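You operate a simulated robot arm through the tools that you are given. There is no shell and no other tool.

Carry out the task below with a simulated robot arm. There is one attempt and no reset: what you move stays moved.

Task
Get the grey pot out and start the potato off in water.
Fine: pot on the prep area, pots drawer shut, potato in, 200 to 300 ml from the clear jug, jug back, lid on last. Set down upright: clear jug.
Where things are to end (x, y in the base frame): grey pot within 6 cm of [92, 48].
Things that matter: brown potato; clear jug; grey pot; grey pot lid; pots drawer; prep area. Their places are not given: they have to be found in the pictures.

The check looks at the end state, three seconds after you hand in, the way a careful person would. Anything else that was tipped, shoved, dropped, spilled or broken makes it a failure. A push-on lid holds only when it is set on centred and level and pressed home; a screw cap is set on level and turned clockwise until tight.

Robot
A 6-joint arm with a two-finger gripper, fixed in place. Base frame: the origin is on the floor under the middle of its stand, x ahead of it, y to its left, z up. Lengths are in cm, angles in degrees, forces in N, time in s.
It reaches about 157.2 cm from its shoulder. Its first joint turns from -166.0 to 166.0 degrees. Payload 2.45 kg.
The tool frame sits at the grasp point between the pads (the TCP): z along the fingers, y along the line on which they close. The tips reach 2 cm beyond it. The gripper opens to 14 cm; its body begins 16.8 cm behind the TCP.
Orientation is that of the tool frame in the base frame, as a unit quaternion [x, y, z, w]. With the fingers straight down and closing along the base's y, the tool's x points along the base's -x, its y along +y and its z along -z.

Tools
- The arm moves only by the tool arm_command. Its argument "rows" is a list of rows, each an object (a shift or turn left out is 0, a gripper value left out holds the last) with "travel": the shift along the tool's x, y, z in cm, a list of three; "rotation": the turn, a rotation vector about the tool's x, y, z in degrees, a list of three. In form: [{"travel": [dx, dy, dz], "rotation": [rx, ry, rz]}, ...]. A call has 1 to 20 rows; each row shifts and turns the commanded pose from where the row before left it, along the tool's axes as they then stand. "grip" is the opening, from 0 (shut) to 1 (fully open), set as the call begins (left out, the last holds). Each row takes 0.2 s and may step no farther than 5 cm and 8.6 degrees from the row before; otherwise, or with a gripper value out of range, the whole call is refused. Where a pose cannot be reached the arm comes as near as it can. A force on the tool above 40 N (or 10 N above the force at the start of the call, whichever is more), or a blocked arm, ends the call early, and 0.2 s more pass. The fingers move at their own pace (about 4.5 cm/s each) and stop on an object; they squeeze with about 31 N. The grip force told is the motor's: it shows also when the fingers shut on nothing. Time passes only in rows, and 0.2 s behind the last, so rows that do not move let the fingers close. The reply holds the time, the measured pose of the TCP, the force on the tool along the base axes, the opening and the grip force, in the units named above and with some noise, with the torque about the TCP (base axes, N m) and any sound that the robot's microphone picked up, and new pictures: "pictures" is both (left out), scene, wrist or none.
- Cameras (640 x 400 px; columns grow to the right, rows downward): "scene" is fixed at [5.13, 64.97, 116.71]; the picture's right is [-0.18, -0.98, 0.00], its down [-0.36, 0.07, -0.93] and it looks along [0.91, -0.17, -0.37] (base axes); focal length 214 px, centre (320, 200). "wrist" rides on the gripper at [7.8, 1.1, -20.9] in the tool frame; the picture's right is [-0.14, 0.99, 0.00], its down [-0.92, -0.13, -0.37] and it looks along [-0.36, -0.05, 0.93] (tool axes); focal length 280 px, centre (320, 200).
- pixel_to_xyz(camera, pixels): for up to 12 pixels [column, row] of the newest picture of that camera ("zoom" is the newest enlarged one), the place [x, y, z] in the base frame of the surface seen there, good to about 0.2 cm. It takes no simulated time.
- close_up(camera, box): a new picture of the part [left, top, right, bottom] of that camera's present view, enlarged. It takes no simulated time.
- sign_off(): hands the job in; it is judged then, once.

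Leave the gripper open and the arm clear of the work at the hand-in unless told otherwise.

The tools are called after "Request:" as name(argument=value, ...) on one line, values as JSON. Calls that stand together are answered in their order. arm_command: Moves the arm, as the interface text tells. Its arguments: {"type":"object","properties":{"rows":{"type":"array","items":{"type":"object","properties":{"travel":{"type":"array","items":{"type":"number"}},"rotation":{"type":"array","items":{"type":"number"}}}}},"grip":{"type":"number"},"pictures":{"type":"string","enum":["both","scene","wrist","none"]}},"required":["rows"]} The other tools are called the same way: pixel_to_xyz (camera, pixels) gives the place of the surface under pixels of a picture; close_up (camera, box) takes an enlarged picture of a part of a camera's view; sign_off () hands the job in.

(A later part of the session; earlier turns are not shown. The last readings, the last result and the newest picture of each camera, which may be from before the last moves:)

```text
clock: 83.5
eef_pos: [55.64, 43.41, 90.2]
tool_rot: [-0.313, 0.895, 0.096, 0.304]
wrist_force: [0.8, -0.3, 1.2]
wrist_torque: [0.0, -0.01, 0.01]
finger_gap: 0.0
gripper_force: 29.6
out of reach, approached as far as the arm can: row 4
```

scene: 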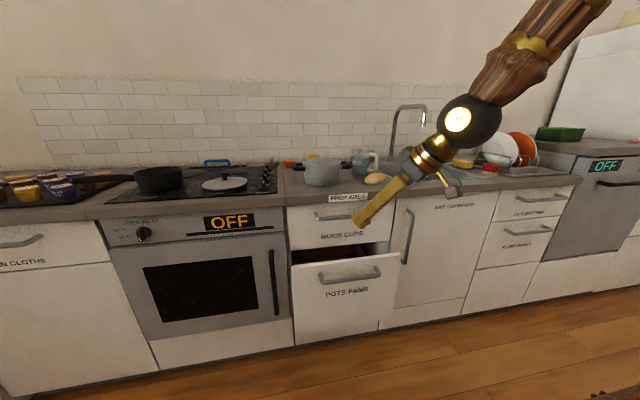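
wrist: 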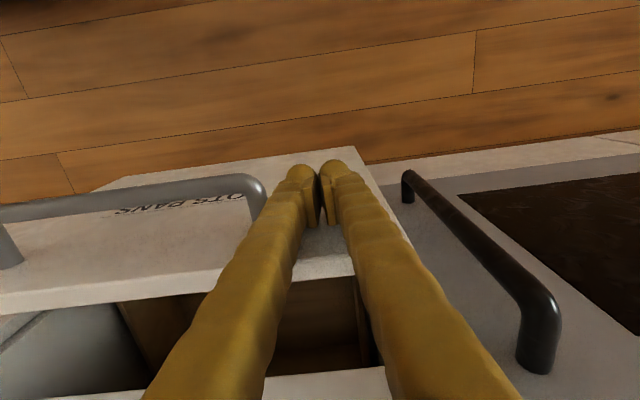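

Tilted 37° in-plane with only a small offset. I turn azimuth +3° and move along a straight line to just in front of the panel at (61.5, 60, 57).

Request:
arm_command(rows=[{"rotation": [-1.8, -0.06, -2.4]}, {"travel": [0.965, 1.156, 4.455]}, {"travel": [0.965, 1.156, 4.455]}, {"travel": [0.965, 1.156, 4.455]}, {"travel": [0.965, 1.156, 4.455]}, {"travel": [0.965, 1.156, 4.455]}, {"travel": [0.965, 1.156, 4.455]}, {"travel": [0.965, 1.156, 4.455]}, {"travel": [0.965, 1.156, 4.455]}])

```text
clock: 85.5
eef_pos: [61.22, 60.08, 57.23]
tool_rot: [-0.335, 0.887, 0.104, 0.301]
wrist_force: [0.1, -0.2, 0.4]
wrist_torque: [0.01, -0.01, -0.01]
finger_gap: 0.0
gripper_force: 29.4
```

scene: 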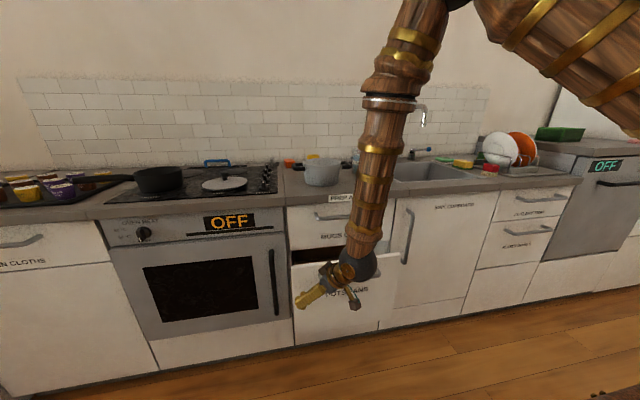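
wrist: 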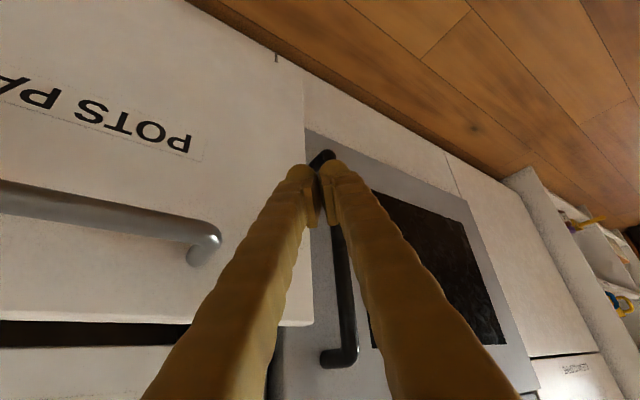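

Close to the panel's edge; I shift 0.8 cm toward -y and push +x in small steps.

Request:
arm_command(rows=[{"travel": [0.425, -0.603, -0.309]}, {"travel": [-0.8925, -0.985, 0.6966]}, {"travel": [-0.8925, -0.985, 0.6966]}, {"travel": [-0.8925, -0.985, 0.6966]}, {"travel": [-0.8925, -0.985, 0.6966]}, {"travel": [-0.8925, -0.985, 0.6966]}, {"travel": [-0.8925, -0.985, 0.6966]}])

```text
clock: 87.1
eef_pos: [70.27, 59.18, 56.95]
tool_rot: [-0.335, 0.887, 0.104, 0.3]
wrist_force: [-0.4, 0.4, -0.2]
wrist_torque: [0.01, -0.02, 0.02]
finger_gap: 0.03
gripper_force: 29.6
```

scene: 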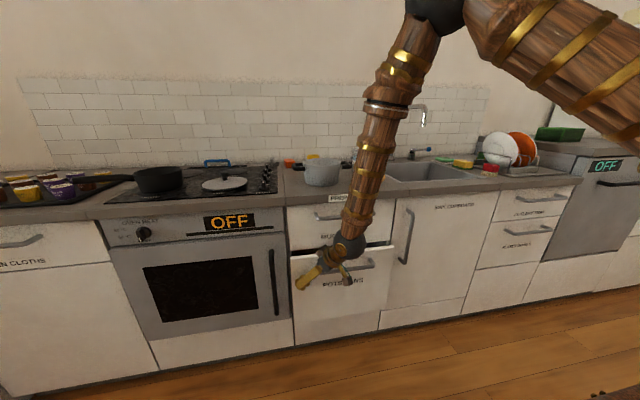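
wrist: 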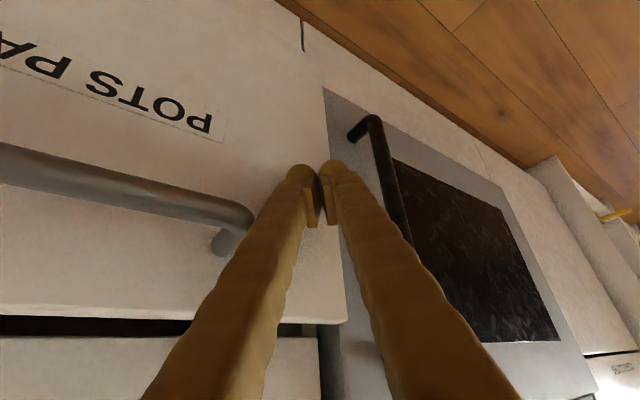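

The drawer follows. I continue with 1 cm steps, then finer ones until it seats.

Request:
arm_command(rows=[{"travel": [-0.595, -0.657, 0.4644]}, {"travel": [-0.595, -0.657, 0.4644]}, {"travel": [-0.595, -0.657, 0.4644]}, {"travel": [-0.595, -0.657, 0.4644]}, {"travel": [-0.3, -0.33, 0.232]}])

```text
clock: 88.3
eef_pos: [74.81, 59.35, 56.72]
tool_rot: [-0.336, 0.887, 0.104, 0.3]
wrist_force: [0.0, 0.9, 0.1]
wrist_torque: [-0.04, 0.02, -0.01]
finger_gap: 0.0
gripper_force: 29.0
```

scene: 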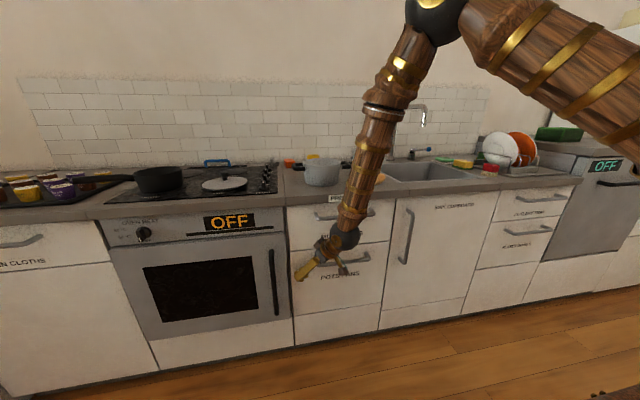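
wrist: 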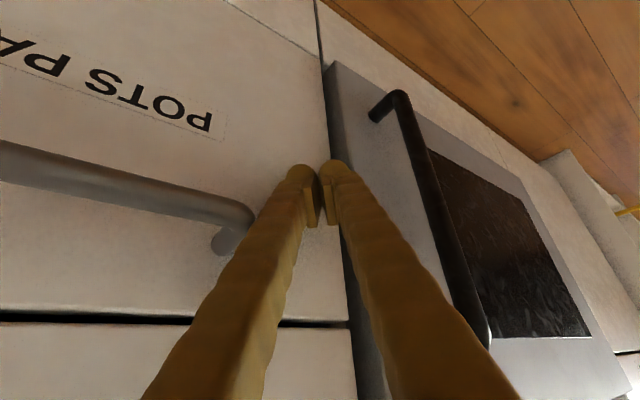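

Almost shut. I measure the lower panel vs the upper panel plane, and how near it is.

Request:
pixel_to_xyz(camera="wrist", pixels=[[100, 250], [60, 300], [60, 350], [200, 300], [240, 340], [150, 150]])

```text
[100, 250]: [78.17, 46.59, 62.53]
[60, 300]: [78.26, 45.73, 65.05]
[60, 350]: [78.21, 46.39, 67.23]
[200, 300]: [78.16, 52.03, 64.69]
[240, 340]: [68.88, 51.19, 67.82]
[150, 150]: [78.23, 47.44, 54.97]
```

Both panels lie in the same plane (x≈78.2): shut. A last 0.4 cm nudge to confirm by force.

Request:
arm_command(rows=[{"travel": [-0.12, -0.13, 0.093]}, {"travel": [-0.12, -0.13, 0.093]}], pictures="none")

```text
clock: 88.9
eef_pos: [75.06, 59.23, 56.77]
tool_rot: [-0.336, 0.887, 0.104, 0.299]
wrist_force: [-36.4, -1.5, 12.0]
wrist_torque: [-0.07, -0.43, -0.28]
finger_gap: 0.01
gripper_force: 29.3
```

Firm stop at 36 N: the drawer is shut. I retreat along the way I came.

Request:
arm_command(rows=[{"travel": [2.456, 3.157, -2.09]}, {"travel": [2.456, 3.157, -2.09]}, {"travel": [2.456, 3.157, -2.09]}, {"travel": [-0.965, -1.156, -4.455]}, {"travel": [-0.965, -1.156, -4.455]}, {"travel": [-0.965, -1.156, -4.455]}, {"travel": [-0.965, -1.156, -4.455]}, {"travel": [-0.965, -1.156, -4.455]}, {"travel": [-0.965, -1.156, -4.455]}, {"travel": [-0.965, -1.156, -4.455]}, {"travel": [-0.965, -1.156, -4.455]}], pictures="scene")

```text
clock: 91.3
eef_pos: [56.03, 43.4, 90.47]
tool_rot: [-0.337, 0.886, 0.105, 0.3]
wrist_force: [0.6, 0.0, 0.0]
wrist_torque: [0.02, 0.04, 0.0]
finger_gap: 0.03
gripper_force: 29.2
```

scene: 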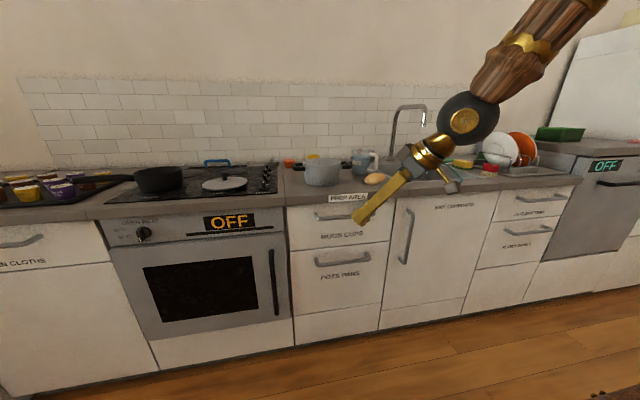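

The drawer is closed. I align the azimuth with the arm plane and un-tilt to vertical.

Request:
arm_command(rows=[{"rotation": [1.416, 0.038, 1.873]}, {"rotation": [-0.2, 7.43, 0]}, {"rotation": [-0.2, 7.43, 0]}, {"rotation": [-0.2, 7.43, 0]}, {"rotation": [-0.2, 7.43, 0]}, {"rotation": [-0.2, 7.43, 0]}], pictures="scene")

```text
clock: 92.7
eef_pos: [55.59, 43.83, 90.46]
tool_rot: [-0.338, 0.941, 0.014, 0.023]
wrist_force: [-0.1, -0.4, -0.2]
wrist_torque: [0.0, 0.03, -0.02]
finger_gap: 0.01
gripper_force: 29.6
out of reach, approached as far as the arm can: row 2
```

scene: 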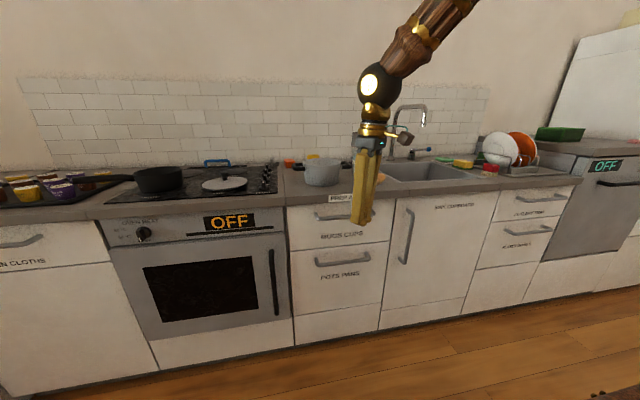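

Nearly vertical. I finish the correction, turn the yaw so the fingers close along x, and rise to z≈115.

Request:
arm_command(rows=[{"rotation": [0.62, 3.04, 0]}, {"travel": [0, 0, -4.9]}, {"travel": [0, 0, -4.9]}, {"travel": [0, 0, -4.9]}, {"travel": [0, 0, -4.9]}, {"travel": [0, 0, -4.9]}, {"rotation": [0, 0, -7.2]}, {"rotation": [0, 0, -7.2]}, {"rotation": [0, 0, -7.2]}, {"rotation": [0, 0, -7.2]}, {"rotation": [0, 0, -7.2]}, {"rotation": [0, 0, -7.2]}, {"rotation": [0, 0, -7.3]}], grip=0.7, pictures="none")

```text
clock: 95.5
eef_pos: [55.69, 43.79, 114.76]
tool_rot: [0.708, -0.706, -0.001, -0.002]
wrist_force: [-0.7, -0.5, 0.2]
wrist_torque: [-0.01, -0.01, 0.03]
finger_gap: 9.79
gripper_force: 0.1
```

Now I move over the potato at about (83.5, 27).

Request:
arm_command(rows=[{"travel": [2.4, -3.97, 0]}, {"travel": [2.4, -3.97, 0]}, {"travel": [2.4, -3.97, 0]}, {"travel": [2.4, -3.97, 0]}, {"travel": [2.4, -3.97, 0]}, {"travel": [2.4, -3.97, 0]}, {"travel": [2.4, -3.97, 0]}])

```text
clock: 97.1
eef_pos: [83.19, 26.83, 115.0]
tool_rot: [-0.707, 0.708, 0.0, 0.001]
wrist_force: [-0.9, -0.3, 0.4]
wrist_torque: [-0.01, -0.04, -0.02]
finger_gap: 9.8
gripper_force: 0.1
```

scene: 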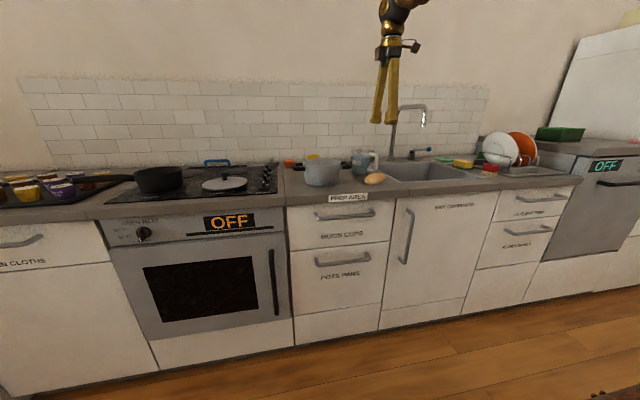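
wrist: 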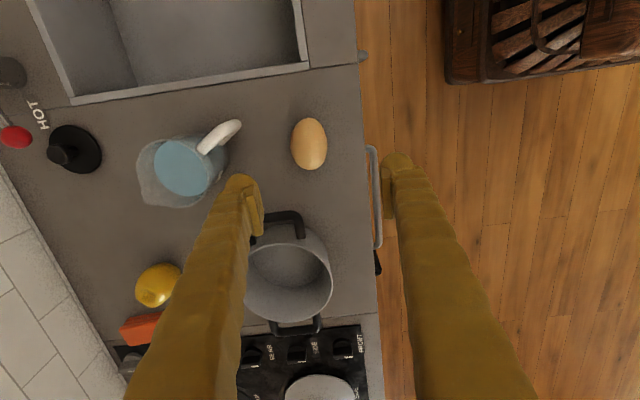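

Great overview. I zoom on jug and potato and measure.

Request:
close_up(camera="wrist", box=[120, 100, 360, 250])

Request:
pixel_to_xyz(camera="wrist", pixels=[[309, 143], [308, 119], [311, 168], [292, 143], [326, 144], [140, 165], [210, 140], [235, 126], [207, 150], [170, 205], [180, 165], [290, 280]])

```text
2.67 times, centred on (240, 175) of wrist
```

zoom: 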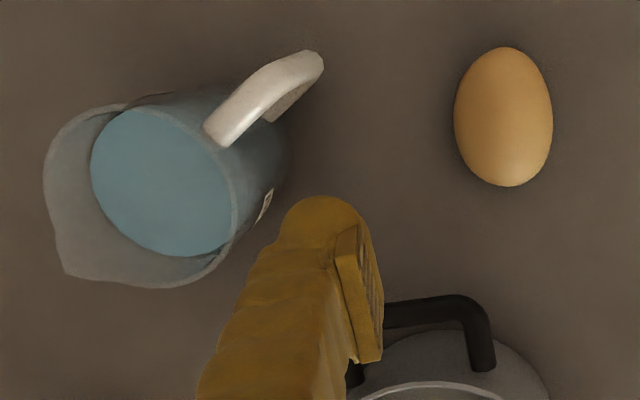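

```text
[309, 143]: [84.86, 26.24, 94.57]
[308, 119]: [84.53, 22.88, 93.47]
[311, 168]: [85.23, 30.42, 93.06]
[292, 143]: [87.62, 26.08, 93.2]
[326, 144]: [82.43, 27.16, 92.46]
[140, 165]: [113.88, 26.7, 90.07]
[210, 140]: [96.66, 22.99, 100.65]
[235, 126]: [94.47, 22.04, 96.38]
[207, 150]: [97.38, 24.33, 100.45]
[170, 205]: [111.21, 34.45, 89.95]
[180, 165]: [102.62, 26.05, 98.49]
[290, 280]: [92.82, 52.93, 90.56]
```

Potato centre ≈(85.0, 26.6), top z≈94.6, about 5.2 cm wide in x. I set 8 cm opening, centre over it, and lower to z≈92.8.

Request:
arm_command(rows=[{"travel": [0.23, -1.8, 0]}, {"travel": [0, 0, 4.5]}, {"travel": [0, 0, 4.5]}, {"travel": [0, 0, 4.5]}, {"travel": [0, 0, 4.5]}, {"travel": [0, 0, 2.5]}, {"travel": [0, 0, 1.6]}], grip=0.57)

```text
clock: 98.7
eef_pos: [85.33, 26.67, 92.88]
tool_rot: [-0.707, 0.707, 0.0, 0.001]
wrist_force: [-0.4, -0.2, 0.7]
wrist_torque: [-0.04, 0.0, -0.03]
finger_gap: 7.99
gripper_force: 0.0
```

scene: 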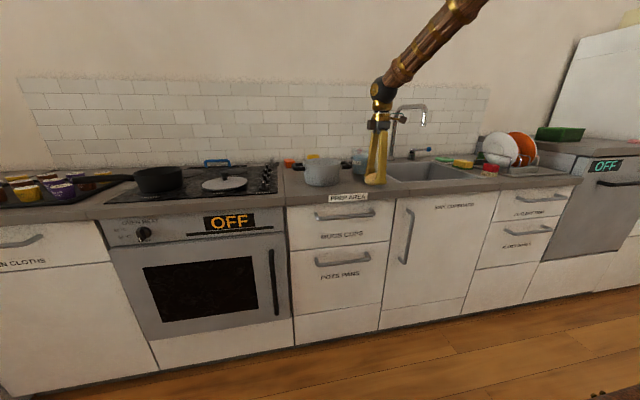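
wrist: 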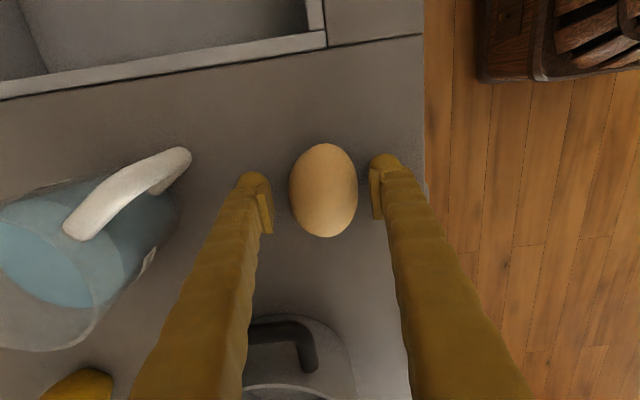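

The potato is between the pads. I close on it.

Request:
arm_command(rows=[{}, {}, {}, {}], grip=0, pictures="wrist")

```text
clock: 99.7
eef_pos: [85.22, 26.64, 93.03]
tool_rot: [-0.707, 0.707, 0.0, 0.001]
wrist_force: [-1.3, 0.0, 5.3]
wrist_torque: [-0.06, 0.09, -0.01]
finger_gap: 5.71
gripper_force: 31.6
```

wrist: 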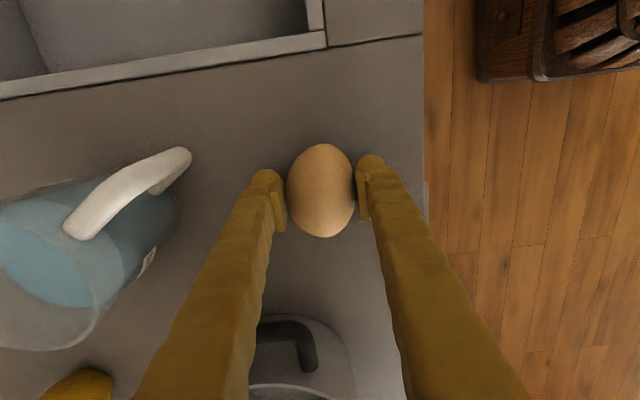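

Held at 5.7 cm. Lift straight up 16 cm, then over the pot.

Request:
arm_command(rows=[{"travel": [0, 0, -2]}, {"travel": [0, 0, -3.5]}, {"travel": [0, 0, -3.5]}, {"travel": [0, 0, -3.5]}, {"travel": [0, 0, -3.5]}, {"travel": [-3, -1, 0]}, {"travel": [-4, -1.3, 0]}, {"travel": [-4, -1.3, 0]}, {"travel": [-4, -1.3, 0]}, {"travel": [-3.5, -1.1, 0]}, {"travel": [-2.7, -0.8, 0]}])

```text
clock: 102.1
eef_pos: [92.09, 47.99, 108.72]
tool_rot: [0.707, -0.707, 0.001, -0.001]
wrist_force: [0.2, 0.2, -0.8]
wrist_torque: [0.01, -0.02, 0.02]
finger_gap: 5.31
gripper_force: 31.2
```

scene: 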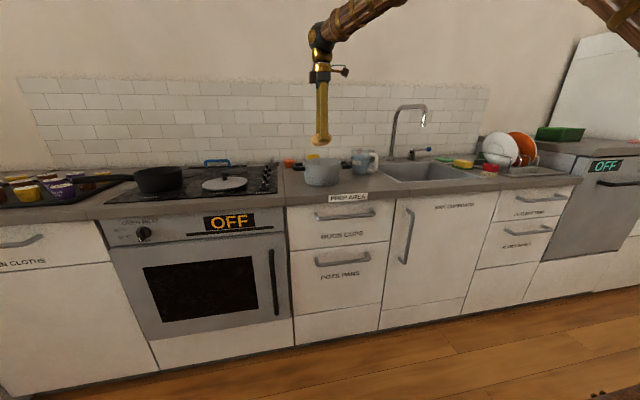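
wrist: 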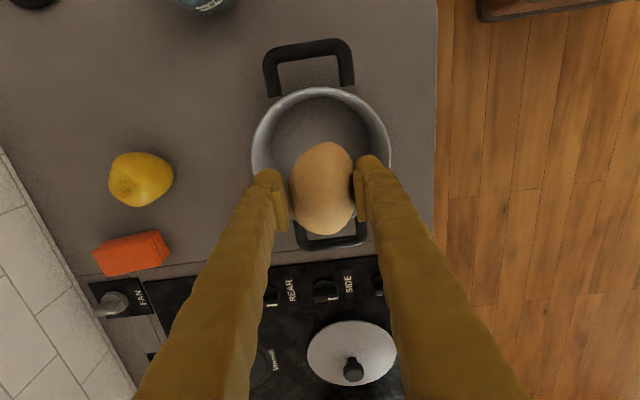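

The potato is above the pot. I verify the pot centre with rim pixels.

Request:
pixel_to_xyz(camera="wrist", pixels=[[253, 155], [318, 90], [389, 150], [275, 105], [370, 105], [345, 346], [353, 372], [330, 330], [310, 355], [396, 355], [352, 322], [325, 150]])

```text
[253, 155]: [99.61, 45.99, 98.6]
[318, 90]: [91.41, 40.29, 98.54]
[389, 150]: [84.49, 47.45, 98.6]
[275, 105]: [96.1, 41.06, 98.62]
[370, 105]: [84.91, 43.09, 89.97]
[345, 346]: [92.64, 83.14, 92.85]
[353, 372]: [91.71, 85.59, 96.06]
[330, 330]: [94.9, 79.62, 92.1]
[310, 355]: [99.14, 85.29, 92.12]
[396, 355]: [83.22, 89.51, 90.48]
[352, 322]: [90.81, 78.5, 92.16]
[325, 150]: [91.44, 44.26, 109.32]
```

Pot centre (92.05, 48.0). I lower the potato into the pot until just above its floor.

Request:
arm_command(rows=[{"travel": [0, 0, 2]}, {"travel": [0, 0, 3]}, {"travel": [0, 0, 3]}, {"travel": [0, 0, 3]}, {"travel": [0, 0, 2]}, {"travel": [0, 0, 1]}, {"travel": [0, 0, 0.5]}], pictures="wrist")

```text
clock: 103.7
eef_pos: [92.11, 47.86, 94.36]
tool_rot: [0.707, -0.707, 0.0, -0.001]
wrist_force: [0.5, -1.0, -1.1]
wrist_torque: [-0.01, -0.02, -0.04]
finger_gap: 5.28
gripper_force: 30.9
```

wrist: 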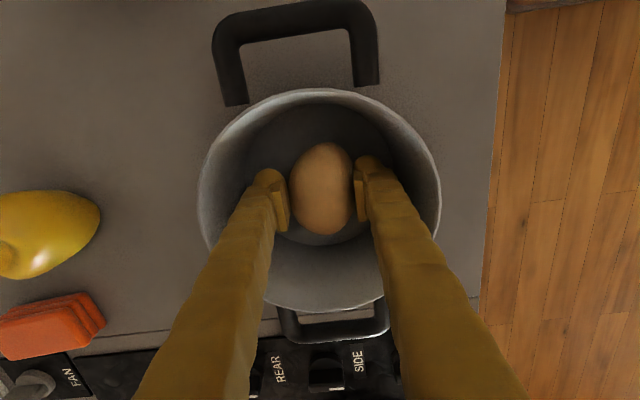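

Request:
arm_command(rows=[{"travel": [0, 0, 0.25]}, {"travel": [0, 0, 0.25]}], pictures="none")

```text
clock: 104.3
eef_pos: [92.0, 47.9, 94.09]
tool_rot: [0.707, -0.707, 0.001, -0.002]
wrist_force: [-9.1, -6.1, 27.3]
wrist_torque: [-0.19, 0.88, 0.12]
finger_gap: 5.29
gripper_force: 31.2
```

Contact with the pot floor. I ease up a hair, open to 7.3 cm, and lift out.

Request:
arm_command(rows=[{"travel": [0, 0, -0.2]}], pictures="none")

Request:
arm_command(rows=[{}, {}, {}, {"travel": [0, 0, -2.5]}, {"travel": [0, 0, -4]}, {"travel": [0, 0, -4.5]}, {"travel": [0, 0, -4.5]}, {"travel": [0, 0, -4.5]}], grip=0.52)

```text
clock: 104.7
eef_pos: [92.1, 47.99, 94.12]
tool_rot: [0.707, -0.707, 0.0, -0.001]
wrist_force: [-0.9, -6.3, 16.1]
wrist_torque: [-0.15, 0.46, 0.12]
finger_gap: 5.28
gripper_force: 31.1
```

```text
clock: 106.5
eef_pos: [92.14, 47.95, 114.13]
tool_rot: [0.707, -0.707, -0.001, 0.0]
wrist_force: [-1.1, 0.8, -0.4]
wrist_torque: [0.03, -0.01, -0.02]
finger_gap: 7.28
gripper_force: 0.1
```

scene: 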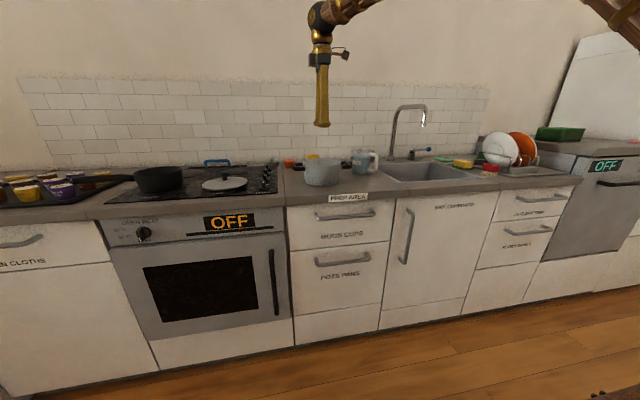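
wrist: 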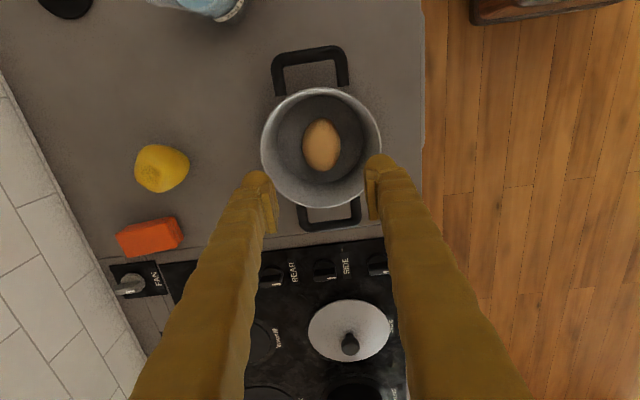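

The potato lies in the pot. Now the jug: I take close-ups to read its geometry (mark, water level, spout, handle).

Request:
close_up(camera="scene", box=[335, 140, 395, 180])

Request:
close_up(camera="scene", box=[290, 140, 400, 200])

```text
10.00 times, centred on (365, 160) of scene
```

zoom: 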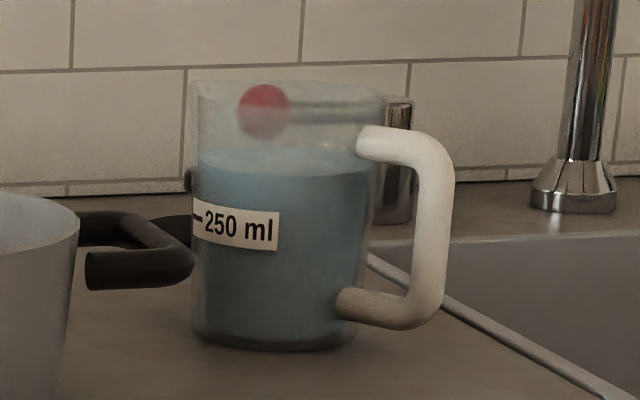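

```text
5.82 times, centred on (345, 170) of scene
```

zoom: 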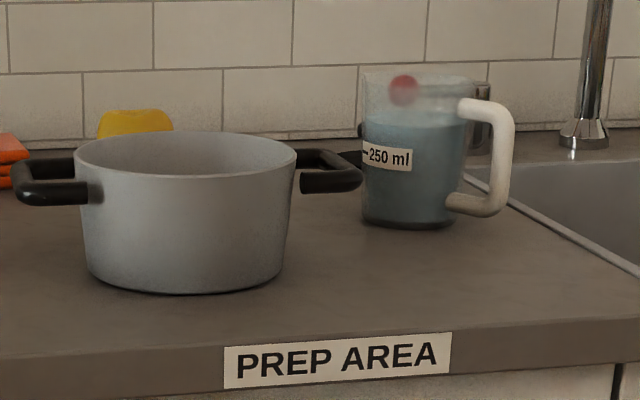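

I measure jug surface points in the scene picture (mark, water line, rim, base, handle).

Request:
pixel_to_xyz(camera="scene", pixels=[[360, 174], [360, 168], [357, 163], [360, 157], [360, 150], [353.5, 162], [353.5, 170], [369, 165], [377, 158], [372, 153], [371, 169], [354, 150]])

Request:
pixel_to_xyz(camera="zoom", pixels=[[410, 220], [365, 215], [455, 200], [410, 185], [366, 152], [440, 118], [410, 78], [363, 85], [485, 92], [505, 150], [480, 205], [470, 110]])

```text
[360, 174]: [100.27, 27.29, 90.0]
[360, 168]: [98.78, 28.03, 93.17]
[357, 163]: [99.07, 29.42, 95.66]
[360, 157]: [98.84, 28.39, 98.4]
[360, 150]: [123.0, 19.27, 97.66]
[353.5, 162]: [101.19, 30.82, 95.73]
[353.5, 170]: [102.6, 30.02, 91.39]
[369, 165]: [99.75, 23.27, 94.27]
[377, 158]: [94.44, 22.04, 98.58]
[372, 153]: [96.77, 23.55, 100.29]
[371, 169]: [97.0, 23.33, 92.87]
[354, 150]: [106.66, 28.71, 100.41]
```

```text
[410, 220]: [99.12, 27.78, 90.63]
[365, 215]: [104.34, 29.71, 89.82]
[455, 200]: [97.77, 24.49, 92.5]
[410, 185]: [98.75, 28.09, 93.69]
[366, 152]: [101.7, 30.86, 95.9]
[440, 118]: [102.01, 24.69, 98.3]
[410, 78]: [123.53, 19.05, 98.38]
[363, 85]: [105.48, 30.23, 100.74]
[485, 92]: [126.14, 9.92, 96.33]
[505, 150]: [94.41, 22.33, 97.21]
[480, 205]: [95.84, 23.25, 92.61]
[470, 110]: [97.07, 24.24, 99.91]
```

Water level z≈98.45, 250 ml mark z≈95.75, floor ≈90.5: so roughly 390–400 ml in the jug; I want about 250 ml out. I move the camera over the jug to measure it precisely, and check the faucet's position.

Request:
pixel_to_xyz(camera="scene", pixels=[[405, 105], [424, 108], [423, 122], [391, 145], [418, 155], [412, 155], [430, 150], [389, 158]])

Request:
arm_command(rows=[{"travel": [3.6, -1.6, -2.2]}, {"travel": [3.6, -1.6, -2.2]}, {"travel": [3.6, -1.6, -2.2]}, {"travel": [3.6, -1.6, -2.2]}, {"travel": [3.6, -1.6, -2.2]}], grip=1)

```text
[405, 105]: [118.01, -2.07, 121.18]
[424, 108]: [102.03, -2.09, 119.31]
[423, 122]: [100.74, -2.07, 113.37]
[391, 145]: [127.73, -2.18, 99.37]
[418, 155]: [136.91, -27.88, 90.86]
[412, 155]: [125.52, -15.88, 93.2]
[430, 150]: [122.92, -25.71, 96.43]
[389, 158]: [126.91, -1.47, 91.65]
```

```text
clock: 107.7
eef_pos: [100.18, 30.02, 125.12]
tool_rot: [-0.707, 0.707, 0.0, 0.002]
wrist_force: [0.5, 0.8, -0.3]
wrist_torque: [-0.02, -0.01, 0.0]
finger_gap: 13.99
gripper_force: 0.1
```

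scene: 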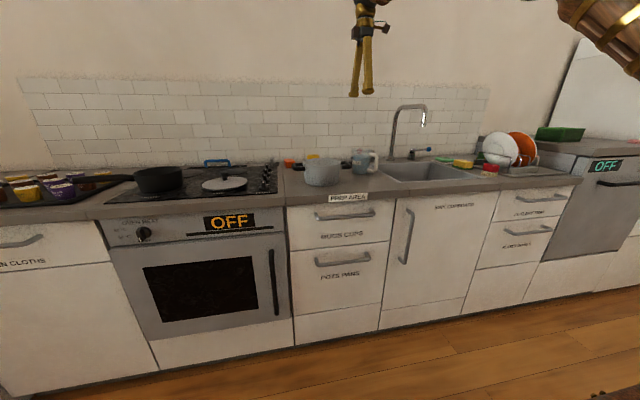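
wrist: 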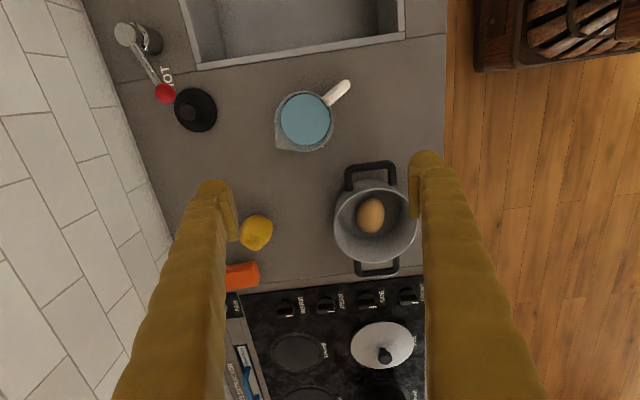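

A near-top view. I zoom on the jug.

Request:
close_up(camera="wrist", box=[260, 65, 360, 165])

```text
4.00 times, centred on (310, 115) of wrist
```

zoom: 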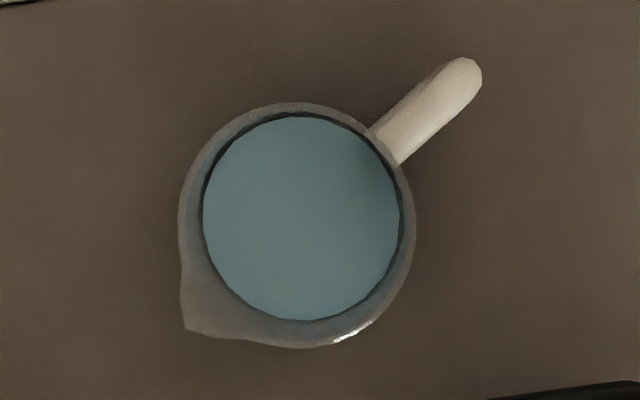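

Request:
pixel_to_xyz(camera="zoom", pixels=[[300, 218], [205, 218], [398, 218], [300, 118], [305, 318], [470, 70], [385, 145], [186, 328], [340, 338], [181, 220], [295, 104], [414, 225]])

```text
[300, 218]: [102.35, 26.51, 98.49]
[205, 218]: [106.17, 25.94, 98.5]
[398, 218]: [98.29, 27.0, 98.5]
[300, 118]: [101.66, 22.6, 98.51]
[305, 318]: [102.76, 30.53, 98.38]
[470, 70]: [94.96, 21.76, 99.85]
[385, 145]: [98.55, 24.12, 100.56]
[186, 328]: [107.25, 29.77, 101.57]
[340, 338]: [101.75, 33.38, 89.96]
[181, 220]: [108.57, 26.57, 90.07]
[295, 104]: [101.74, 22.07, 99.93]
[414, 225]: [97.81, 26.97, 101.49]
```

Jug centre (102.25, 26.5), inner radius ≈4 cm, rim z≈101.5, spout tip toward azimuth 33°, handle opposite at 213°. Before taking it, I rehearse the pouring tilt with an empty gripper at (92, 38, 122): tilting 57° about the closing axis so the hand swings to +y.

Request:
arm_command(rows=[{"travel": [-2.67, 2.7, 1]}, {"travel": [-2.67, 2.7, 1]}, {"travel": [-2.67, 2.7, 1]}, {"rotation": [0, 8.2, 0]}, {"rotation": [0, 8.2, 0]}, {"rotation": [0, 8.2, 0]}, {"rotation": [0, 8.2, 0]}, {"rotation": [0, 8.2, 0]}, {"rotation": [0, 8.2, 0]}, {"rotation": [0, 8.2, 0]}, {"rotation": [0, 8.2, 0]}])

```text
clock: 110.1
eef_pos: [90.53, 34.83, 119.72]
tool_rot: [0.599, -0.592, 0.389, 0.374]
wrist_force: [-0.7, 0.2, 0.1]
wrist_torque: [0.07, -0.03, 0.02]
finger_gap: 14.01
gripper_force: 0.0
out of reach, approached as far as the arm can: row 10, 11
```

scene: 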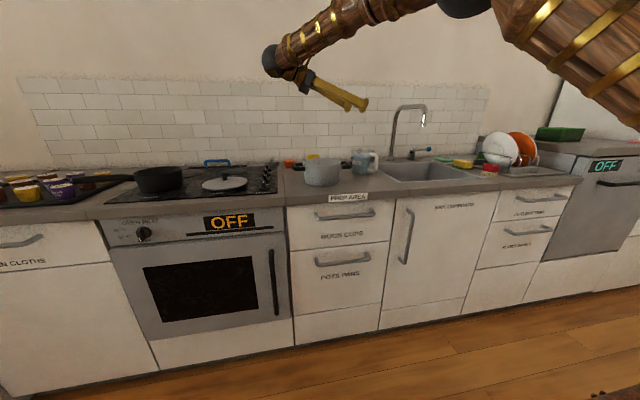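
wrist: 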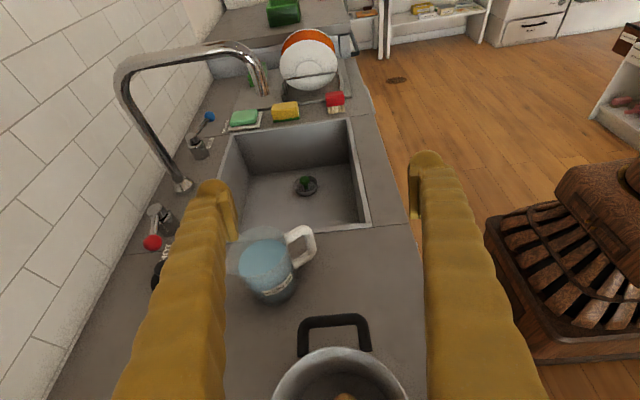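

The tilt reached 65° but with the position pulled in ~3 cm. I check whether at the real pouring height (z≈107.5) it is fully reachable.

Request:
arm_command(rows=[{"travel": [-4.08, -0.5, 0.7]}, {"travel": [-4.08, -0.5, 0.7]}, {"travel": [-4.08, -0.5, 0.7]}], pictures="scene")

```text
clock: 110.9
eef_pos: [92.06, 38.11, 107.66]
tool_rot: [-0.594, 0.595, -0.383, -0.382]
wrist_force: [-0.1, -1.1, 1.2]
wrist_torque: [0.09, 0.02, -0.01]
finger_gap: 13.99
gripper_force: 0.0
```

scene: 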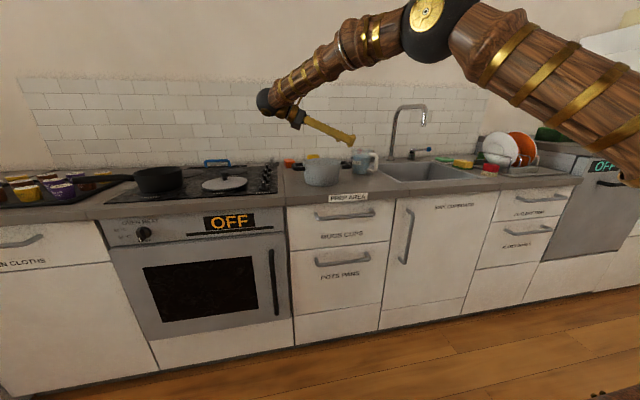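

Fully reachable here at 65° tilt. I try one more 6° and then return to upright along the same path.

Request:
arm_command(rows=[{"rotation": [0, 6, 0]}], pictures="none")

Request:
arm_command(rows=[{"rotation": [0, -6, 0]}, {"rotation": [0, -8.2, 0]}, {"rotation": [0, -8.2, 0]}, {"rotation": [0, -8.2, 0]}, {"rotation": [0, -8.2, 0]}, {"rotation": [0, -8.2, 0]}, {"rotation": [0, -8.2, 0]}, {"rotation": [0, -8.2, 0]}, {"rotation": [0, -8.2, 0]}], pictures="none")

```text
clock: 111.3
eef_pos: [92.06, 37.74, 107.4]
tool_rot: [0.576, -0.574, 0.414, 0.409]
wrist_force: [-0.1, -0.7, 0.2]
wrist_torque: [0.04, 0.0, -0.03]
finger_gap: 14.02
gripper_force: 0.1
out of reach, approached as far as the arm can: row 1
```

```text
clock: 113.3
eef_pos: [91.92, 37.79, 107.44]
tool_rot: [0.707, -0.707, -0.001, -0.002]
wrist_force: [0.2, -0.7, 0.1]
wrist_torque: [-0.03, 0.0, -0.01]
finger_gap: 14.02
gripper_force: 0.1
```

Good (about 70° is possible). Now I go fetch the jug: rise, turn the tool so it closes across the spout–handle axis (tool x at azimuth 213°), and centre above it.

Request:
arm_command(rows=[{"travel": [0, 0, -4]}, {"travel": [0, 0, -4]}, {"travel": [0, 0, -4]}, {"rotation": [0, 0, 8.143]}, {"rotation": [0, 0, 8.143]}, {"rotation": [0, 0, 8.143]}, {"rotation": [0, 0, 8.143]}, {"rotation": [0, 0, 8.143]}, {"rotation": [0, 0, 8.143]}, {"rotation": [0, 0, 8.143]}], grip=1, pictures="none")

```text
clock: 115.5
eef_pos: [92.03, 37.84, 119.39]
tool_rot: [-0.283, 0.959, 0.0, 0.0]
wrist_force: [-0.7, 0.2, 0.7]
wrist_torque: [0.01, -0.02, 0.01]
finger_gap: 14.0
gripper_force: 0.0
```

Request:
arm_command(rows=[{"travel": [-0.606, -3.77, 0]}, {"travel": [-0.606, -3.77, 0]}, {"travel": [-0.606, -3.77, 0]}, {"travel": [-0.606, -3.77, 0]}, {"travel": [0, 0, 4]}, {"travel": [0, 0, 4]}])

```text
clock: 116.9
eef_pos: [102.17, 26.56, 111.54]
tool_rot: [-0.284, 0.959, 0.0, 0.001]
wrist_force: [0.2, -0.3, -0.2]
wrist_torque: [-0.02, -0.01, 0.02]
finger_gap: 14.01
gripper_force: 0.2
```

scene: 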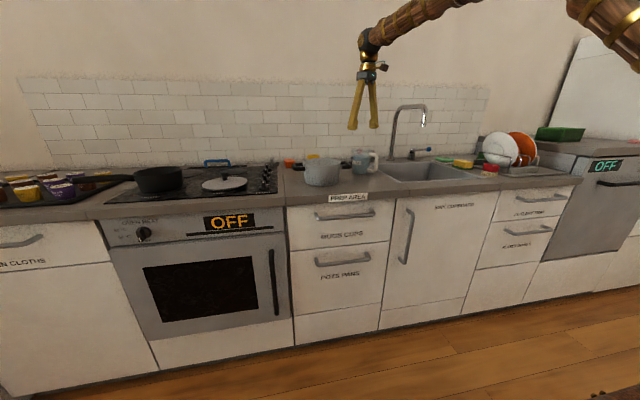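
wrist: 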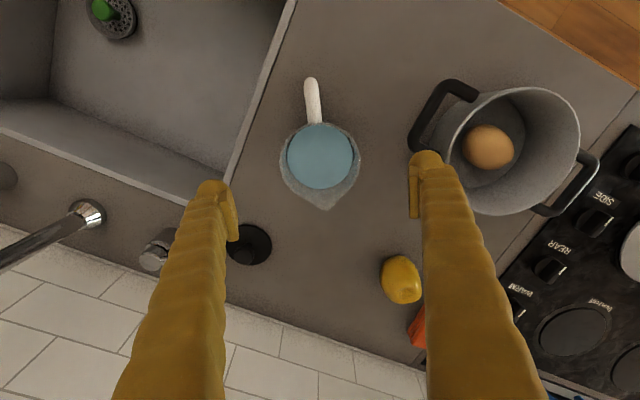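

Well aligned: handle and spout lie midway between fingers. I check the clearance between the right finger's landing spot and the pot's handle corner (412,140), and the black plug.

Request:
pixel_to_xyz(camera="wrist", pixels=[[414, 142], [440, 88], [250, 230], [228, 240], [320, 155], [325, 208], [290, 185], [359, 165]])

```text
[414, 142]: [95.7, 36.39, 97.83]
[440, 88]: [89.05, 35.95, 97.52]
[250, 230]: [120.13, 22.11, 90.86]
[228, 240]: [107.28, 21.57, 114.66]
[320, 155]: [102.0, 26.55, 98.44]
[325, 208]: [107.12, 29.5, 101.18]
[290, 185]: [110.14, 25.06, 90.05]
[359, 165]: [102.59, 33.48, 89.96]
```

Clearance is fine, but I narrow the opening to 11.5 cm and lower to z≈96 around the jug.

Request:
arm_command(rows=[{}, {"travel": [0, 0, 3.5]}, {"travel": [0, 0, 4]}, {"travel": [0, 0, 4]}, {"travel": [0, 0, 3]}, {"travel": [0, 0, 1]}], grip=0.82)

```text
clock: 118.3
eef_pos: [102.17, 26.42, 95.92]
tool_rot: [-0.284, 0.959, 0.0, 0.001]
wrist_force: [0.1, -0.6, 0.0]
wrist_torque: [-0.02, 0.02, -0.04]
finger_gap: 11.49
gripper_force: 0.1
```

scene: 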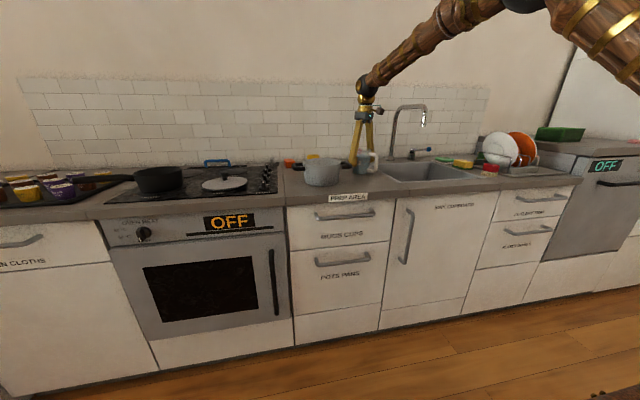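
wrist: 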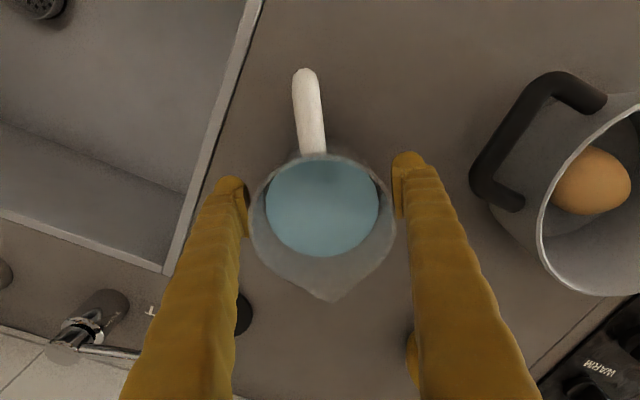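

The fingers straddle the jug. I close on it.

Request:
arm_command(rows=[{}, {}, {}, {}, {}], grip=0, pictures="wrist")

```text
clock: 119.5
eef_pos: [102.11, 26.51, 95.94]
tool_rot: [-0.284, 0.959, 0.0, 0.002]
wrist_force: [0.1, 1.9, 1.6]
wrist_torque: [0.02, -0.04, -0.04]
finger_gap: 9.6
gripper_force: 31.3
```

wrist: 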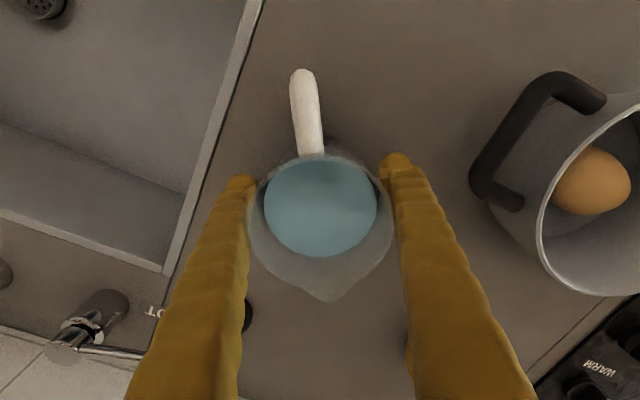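

The gap is 9.6 cm – wider than the body – so the fingers probably touch the rim rather than the pads touching the body. I zoom to check.

Request:
close_up(camera="wrist", box=[210, 120, 430, 310])

Request:
close_up(camera="scene", box=[325, 60, 405, 190])

```text
2.11 times, centred on (320, 215) of wrist
```

zoom: 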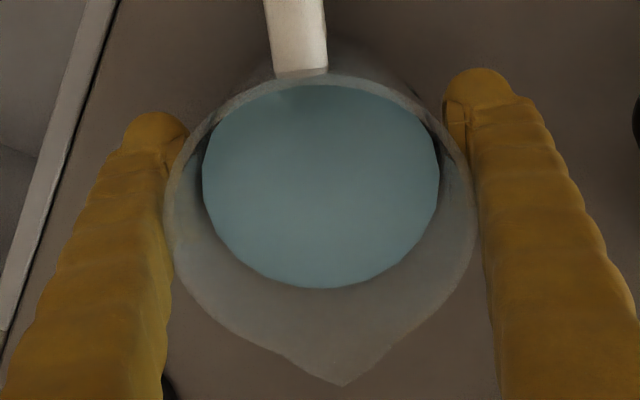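

```text
3.08 times, centred on (365, 125) of scene
```

zoom: 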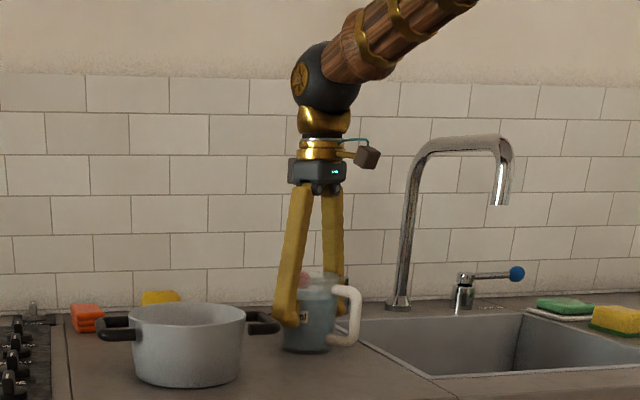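

Confirmed: fingers lean together higher up and touch the rim, not the pads. I open, raise to z≈100.8 so the pads themselves hold the rim band, and regrip.

Request:
arm_command(rows=[{}, {}, {"travel": [0, 0, -2.5]}, {"travel": [0, 0, -2.35]}], grip=0.8, pictures="none")

Request:
arm_command(rows=[{}, {}, {}, {}, {}], grip=0, pictures="wrist")

```text
clock: 120.5
eef_pos: [102.33, 26.49, 100.99]
tool_rot: [-0.284, 0.959, 0.001, 0.001]
wrist_force: [0.3, 0.3, -0.4]
wrist_torque: [-0.02, 0.02, -0.04]
finger_gap: 11.2
gripper_force: 0.2
```

```text
clock: 121.7
eef_pos: [102.19, 26.39, 100.98]
tool_rot: [-0.284, 0.959, 0.0, 0.001]
wrist_force: [-3.3, 2.2, 6.6]
wrist_torque: [0.0, 0.12, -0.05]
finger_gap: 9.12
gripper_force: 31.0
```

wrist: 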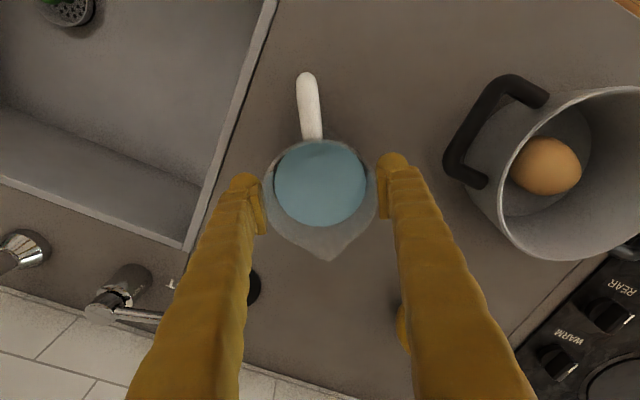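

Now the pads hold the rim (gap 9.1 cm). I lift 1.5 cm and check weight and level.

Request:
arm_command(rows=[{"travel": [0, 0, -0.5]}, {"travel": [0, 0, -0.5]}, {"travel": [0, 0, -0.5]}, {}, {}], pictures="wrist")

Request:
arm_command(rows=[{}], pictures="none")

Request:
arm_command(rows=[{}], pictures="none")

Request:
arm_command(rows=[{}], pictures="none")

Request:
arm_command(rows=[{}], pictures="none")

Request:
arm_command(rows=[{}], pictures="none")

```text
clock: 122.9
eef_pos: [102.3, 26.53, 102.36]
tool_rot: [-0.284, 0.959, 0.001, 0.001]
wrist_force: [-0.4, 0.2, -5.1]
wrist_torque: [0.04, -0.05, -0.01]
finger_gap: 9.15
gripper_force: 31.2
```

wrist: 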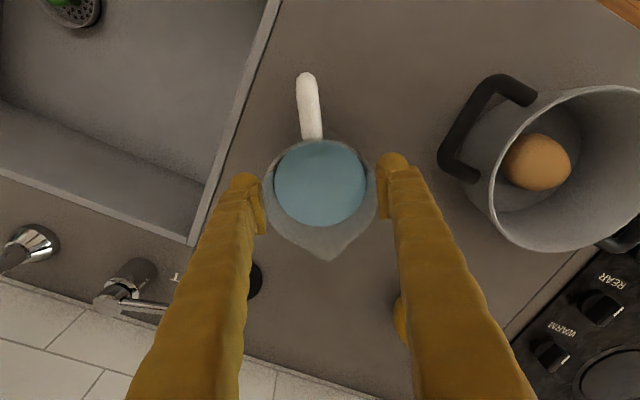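

```text
clock: 123.3
eef_pos: [102.3, 26.57, 102.36]
tool_rot: [-0.284, 0.959, 0.0, 0.001]
wrist_force: [0.0, 0.7, -4.8]
wrist_torque: [0.04, -0.06, 0.01]
finger_gap: 9.13
gripper_force: 31.2
```

```text
clock: 123.7
eef_pos: [102.31, 26.49, 102.32]
tool_rot: [-0.284, 0.959, 0.0, 0.001]
wrist_force: [-0.2, 0.4, -5.1]
wrist_torque: [0.05, 0.0, 0.01]
finger_gap: 9.12
gripper_force: 31.1
```

```text
clock: 124.1
eef_pos: [102.28, 26.4, 102.27]
tool_rot: [-0.284, 0.959, 0.0, 0.001]
wrist_force: [0.0, 0.1, -4.7]
wrist_torque: [0.02, -0.08, 0.0]
finger_gap: 9.08
gripper_force: 30.8
```

```text
clock: 124.5
eef_pos: [102.32, 26.48, 102.3]
tool_rot: [-0.284, 0.959, 0.001, 0.001]
wrist_force: [-0.5, 0.1, -5.0]
wrist_torque: [0.02, -0.08, 0.02]
finger_gap: 9.15
gripper_force: 30.5
```

```text
clock: 124.9
eef_pos: [102.21, 26.42, 102.39]
tool_rot: [-0.285, 0.959, 0.0, 0.001]
wrist_force: [0.4, -0.3, -5.0]
wrist_torque: [0.08, -0.05, 0.01]
finger_gap: 9.12
gripper_force: 31.2
```

Weight settles at ≈4.95 N (≈0.5 kg, jug plus water). I lift to z≈113 and turn it 79° so the spout points over the pot (azimuth 112°).

Request:
arm_command(rows=[{"travel": [0, 0, -1]}, {"travel": [0, 0, -1.8]}, {"travel": [0, 0, -2]}, {"travel": [0, 0, -2]}, {"travel": [0, 0, -2]}, {"travel": [0, 0, -1.5]}, {"travel": [0, 0, -0.7]}, {"rotation": [0, 0, -4]}, {"rotation": [0, 0, -6.5]}, {"rotation": [0, 0, -6.5]}, {"rotation": [0, 0, -6.5]}, {"rotation": [0, 0, -6.5]}, {"rotation": [0, 0, -6.5]}, {"rotation": [0, 0, -6.5]}, {"rotation": [0, 0, -6.5]}, {"rotation": [0, 0, -6.5]}, {"rotation": [0, 0, -6.5]}, {"rotation": [0, 0, -6.5]}, {"rotation": [0, 0, -6.5]}, {"rotation": [0, 0, -3.5]}])

```text
clock: 129.1
eef_pos: [102.22, 26.36, 113.25]
tool_rot: [0.83, -0.558, 0.0, -0.001]
wrist_force: [0.3, 0.6, -5.0]
wrist_torque: [0.07, 0.02, -0.02]
finger_gap: 9.12
gripper_force: 31.0
```

scene: 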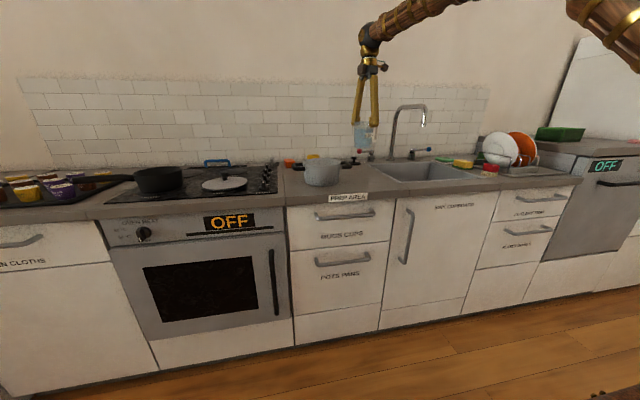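
wrist: 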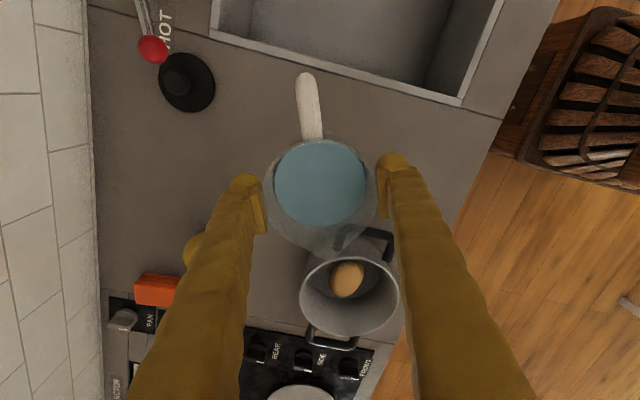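

Spout points at azimuth 112°. First a slip test: tilt 16° here (water spills only beyond ~33°) and see if the jug follows.

Request:
arm_command(rows=[{"rotation": [0, 3, 0]}, {"rotation": [0, 4, 0]}, {"rotation": [0, 5, 0]}, {"rotation": [0, 4, 0]}, {}, {}])

```text
clock: 130.5
eef_pos: [102.23, 26.41, 113.39]
tool_rot: [0.821, -0.554, 0.116, 0.077]
wrist_force: [0.2, 0.1, -5.4]
wrist_torque: [0.09, 0.03, 0.02]
finger_gap: 9.09
gripper_force: 30.8
```

scene: 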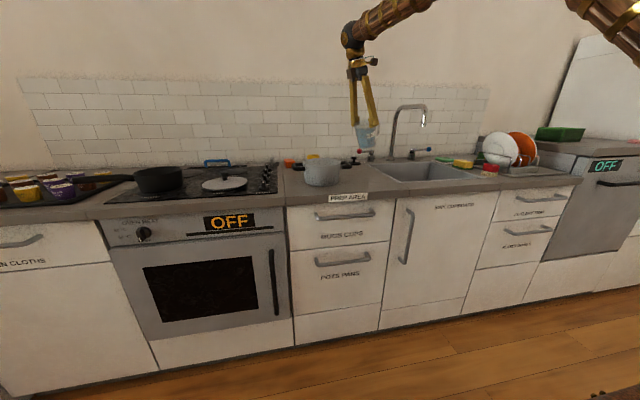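
wrist: 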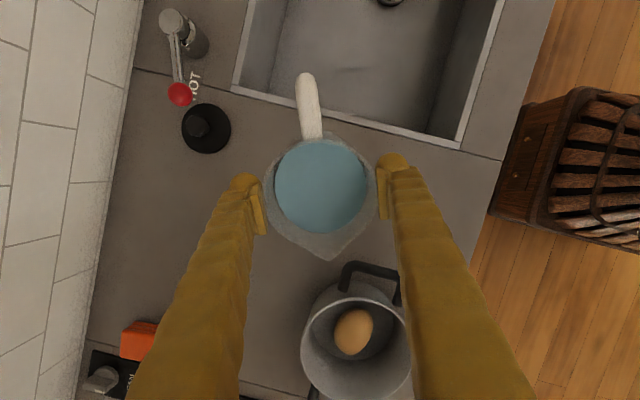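

Request:
close_up(camera="scene", box=[320, 80, 410, 170])

```text
4.44 times, centred on (365, 125) of scene
```

zoom: 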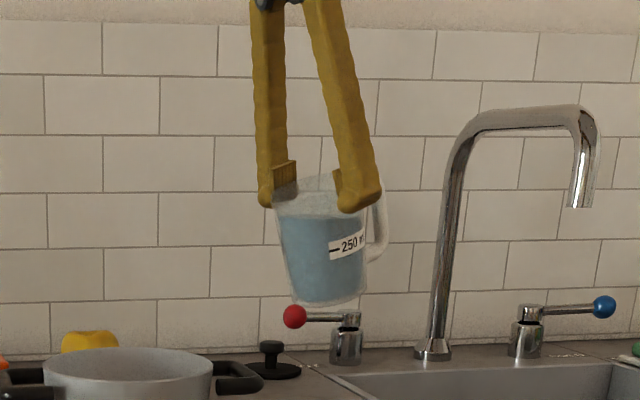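

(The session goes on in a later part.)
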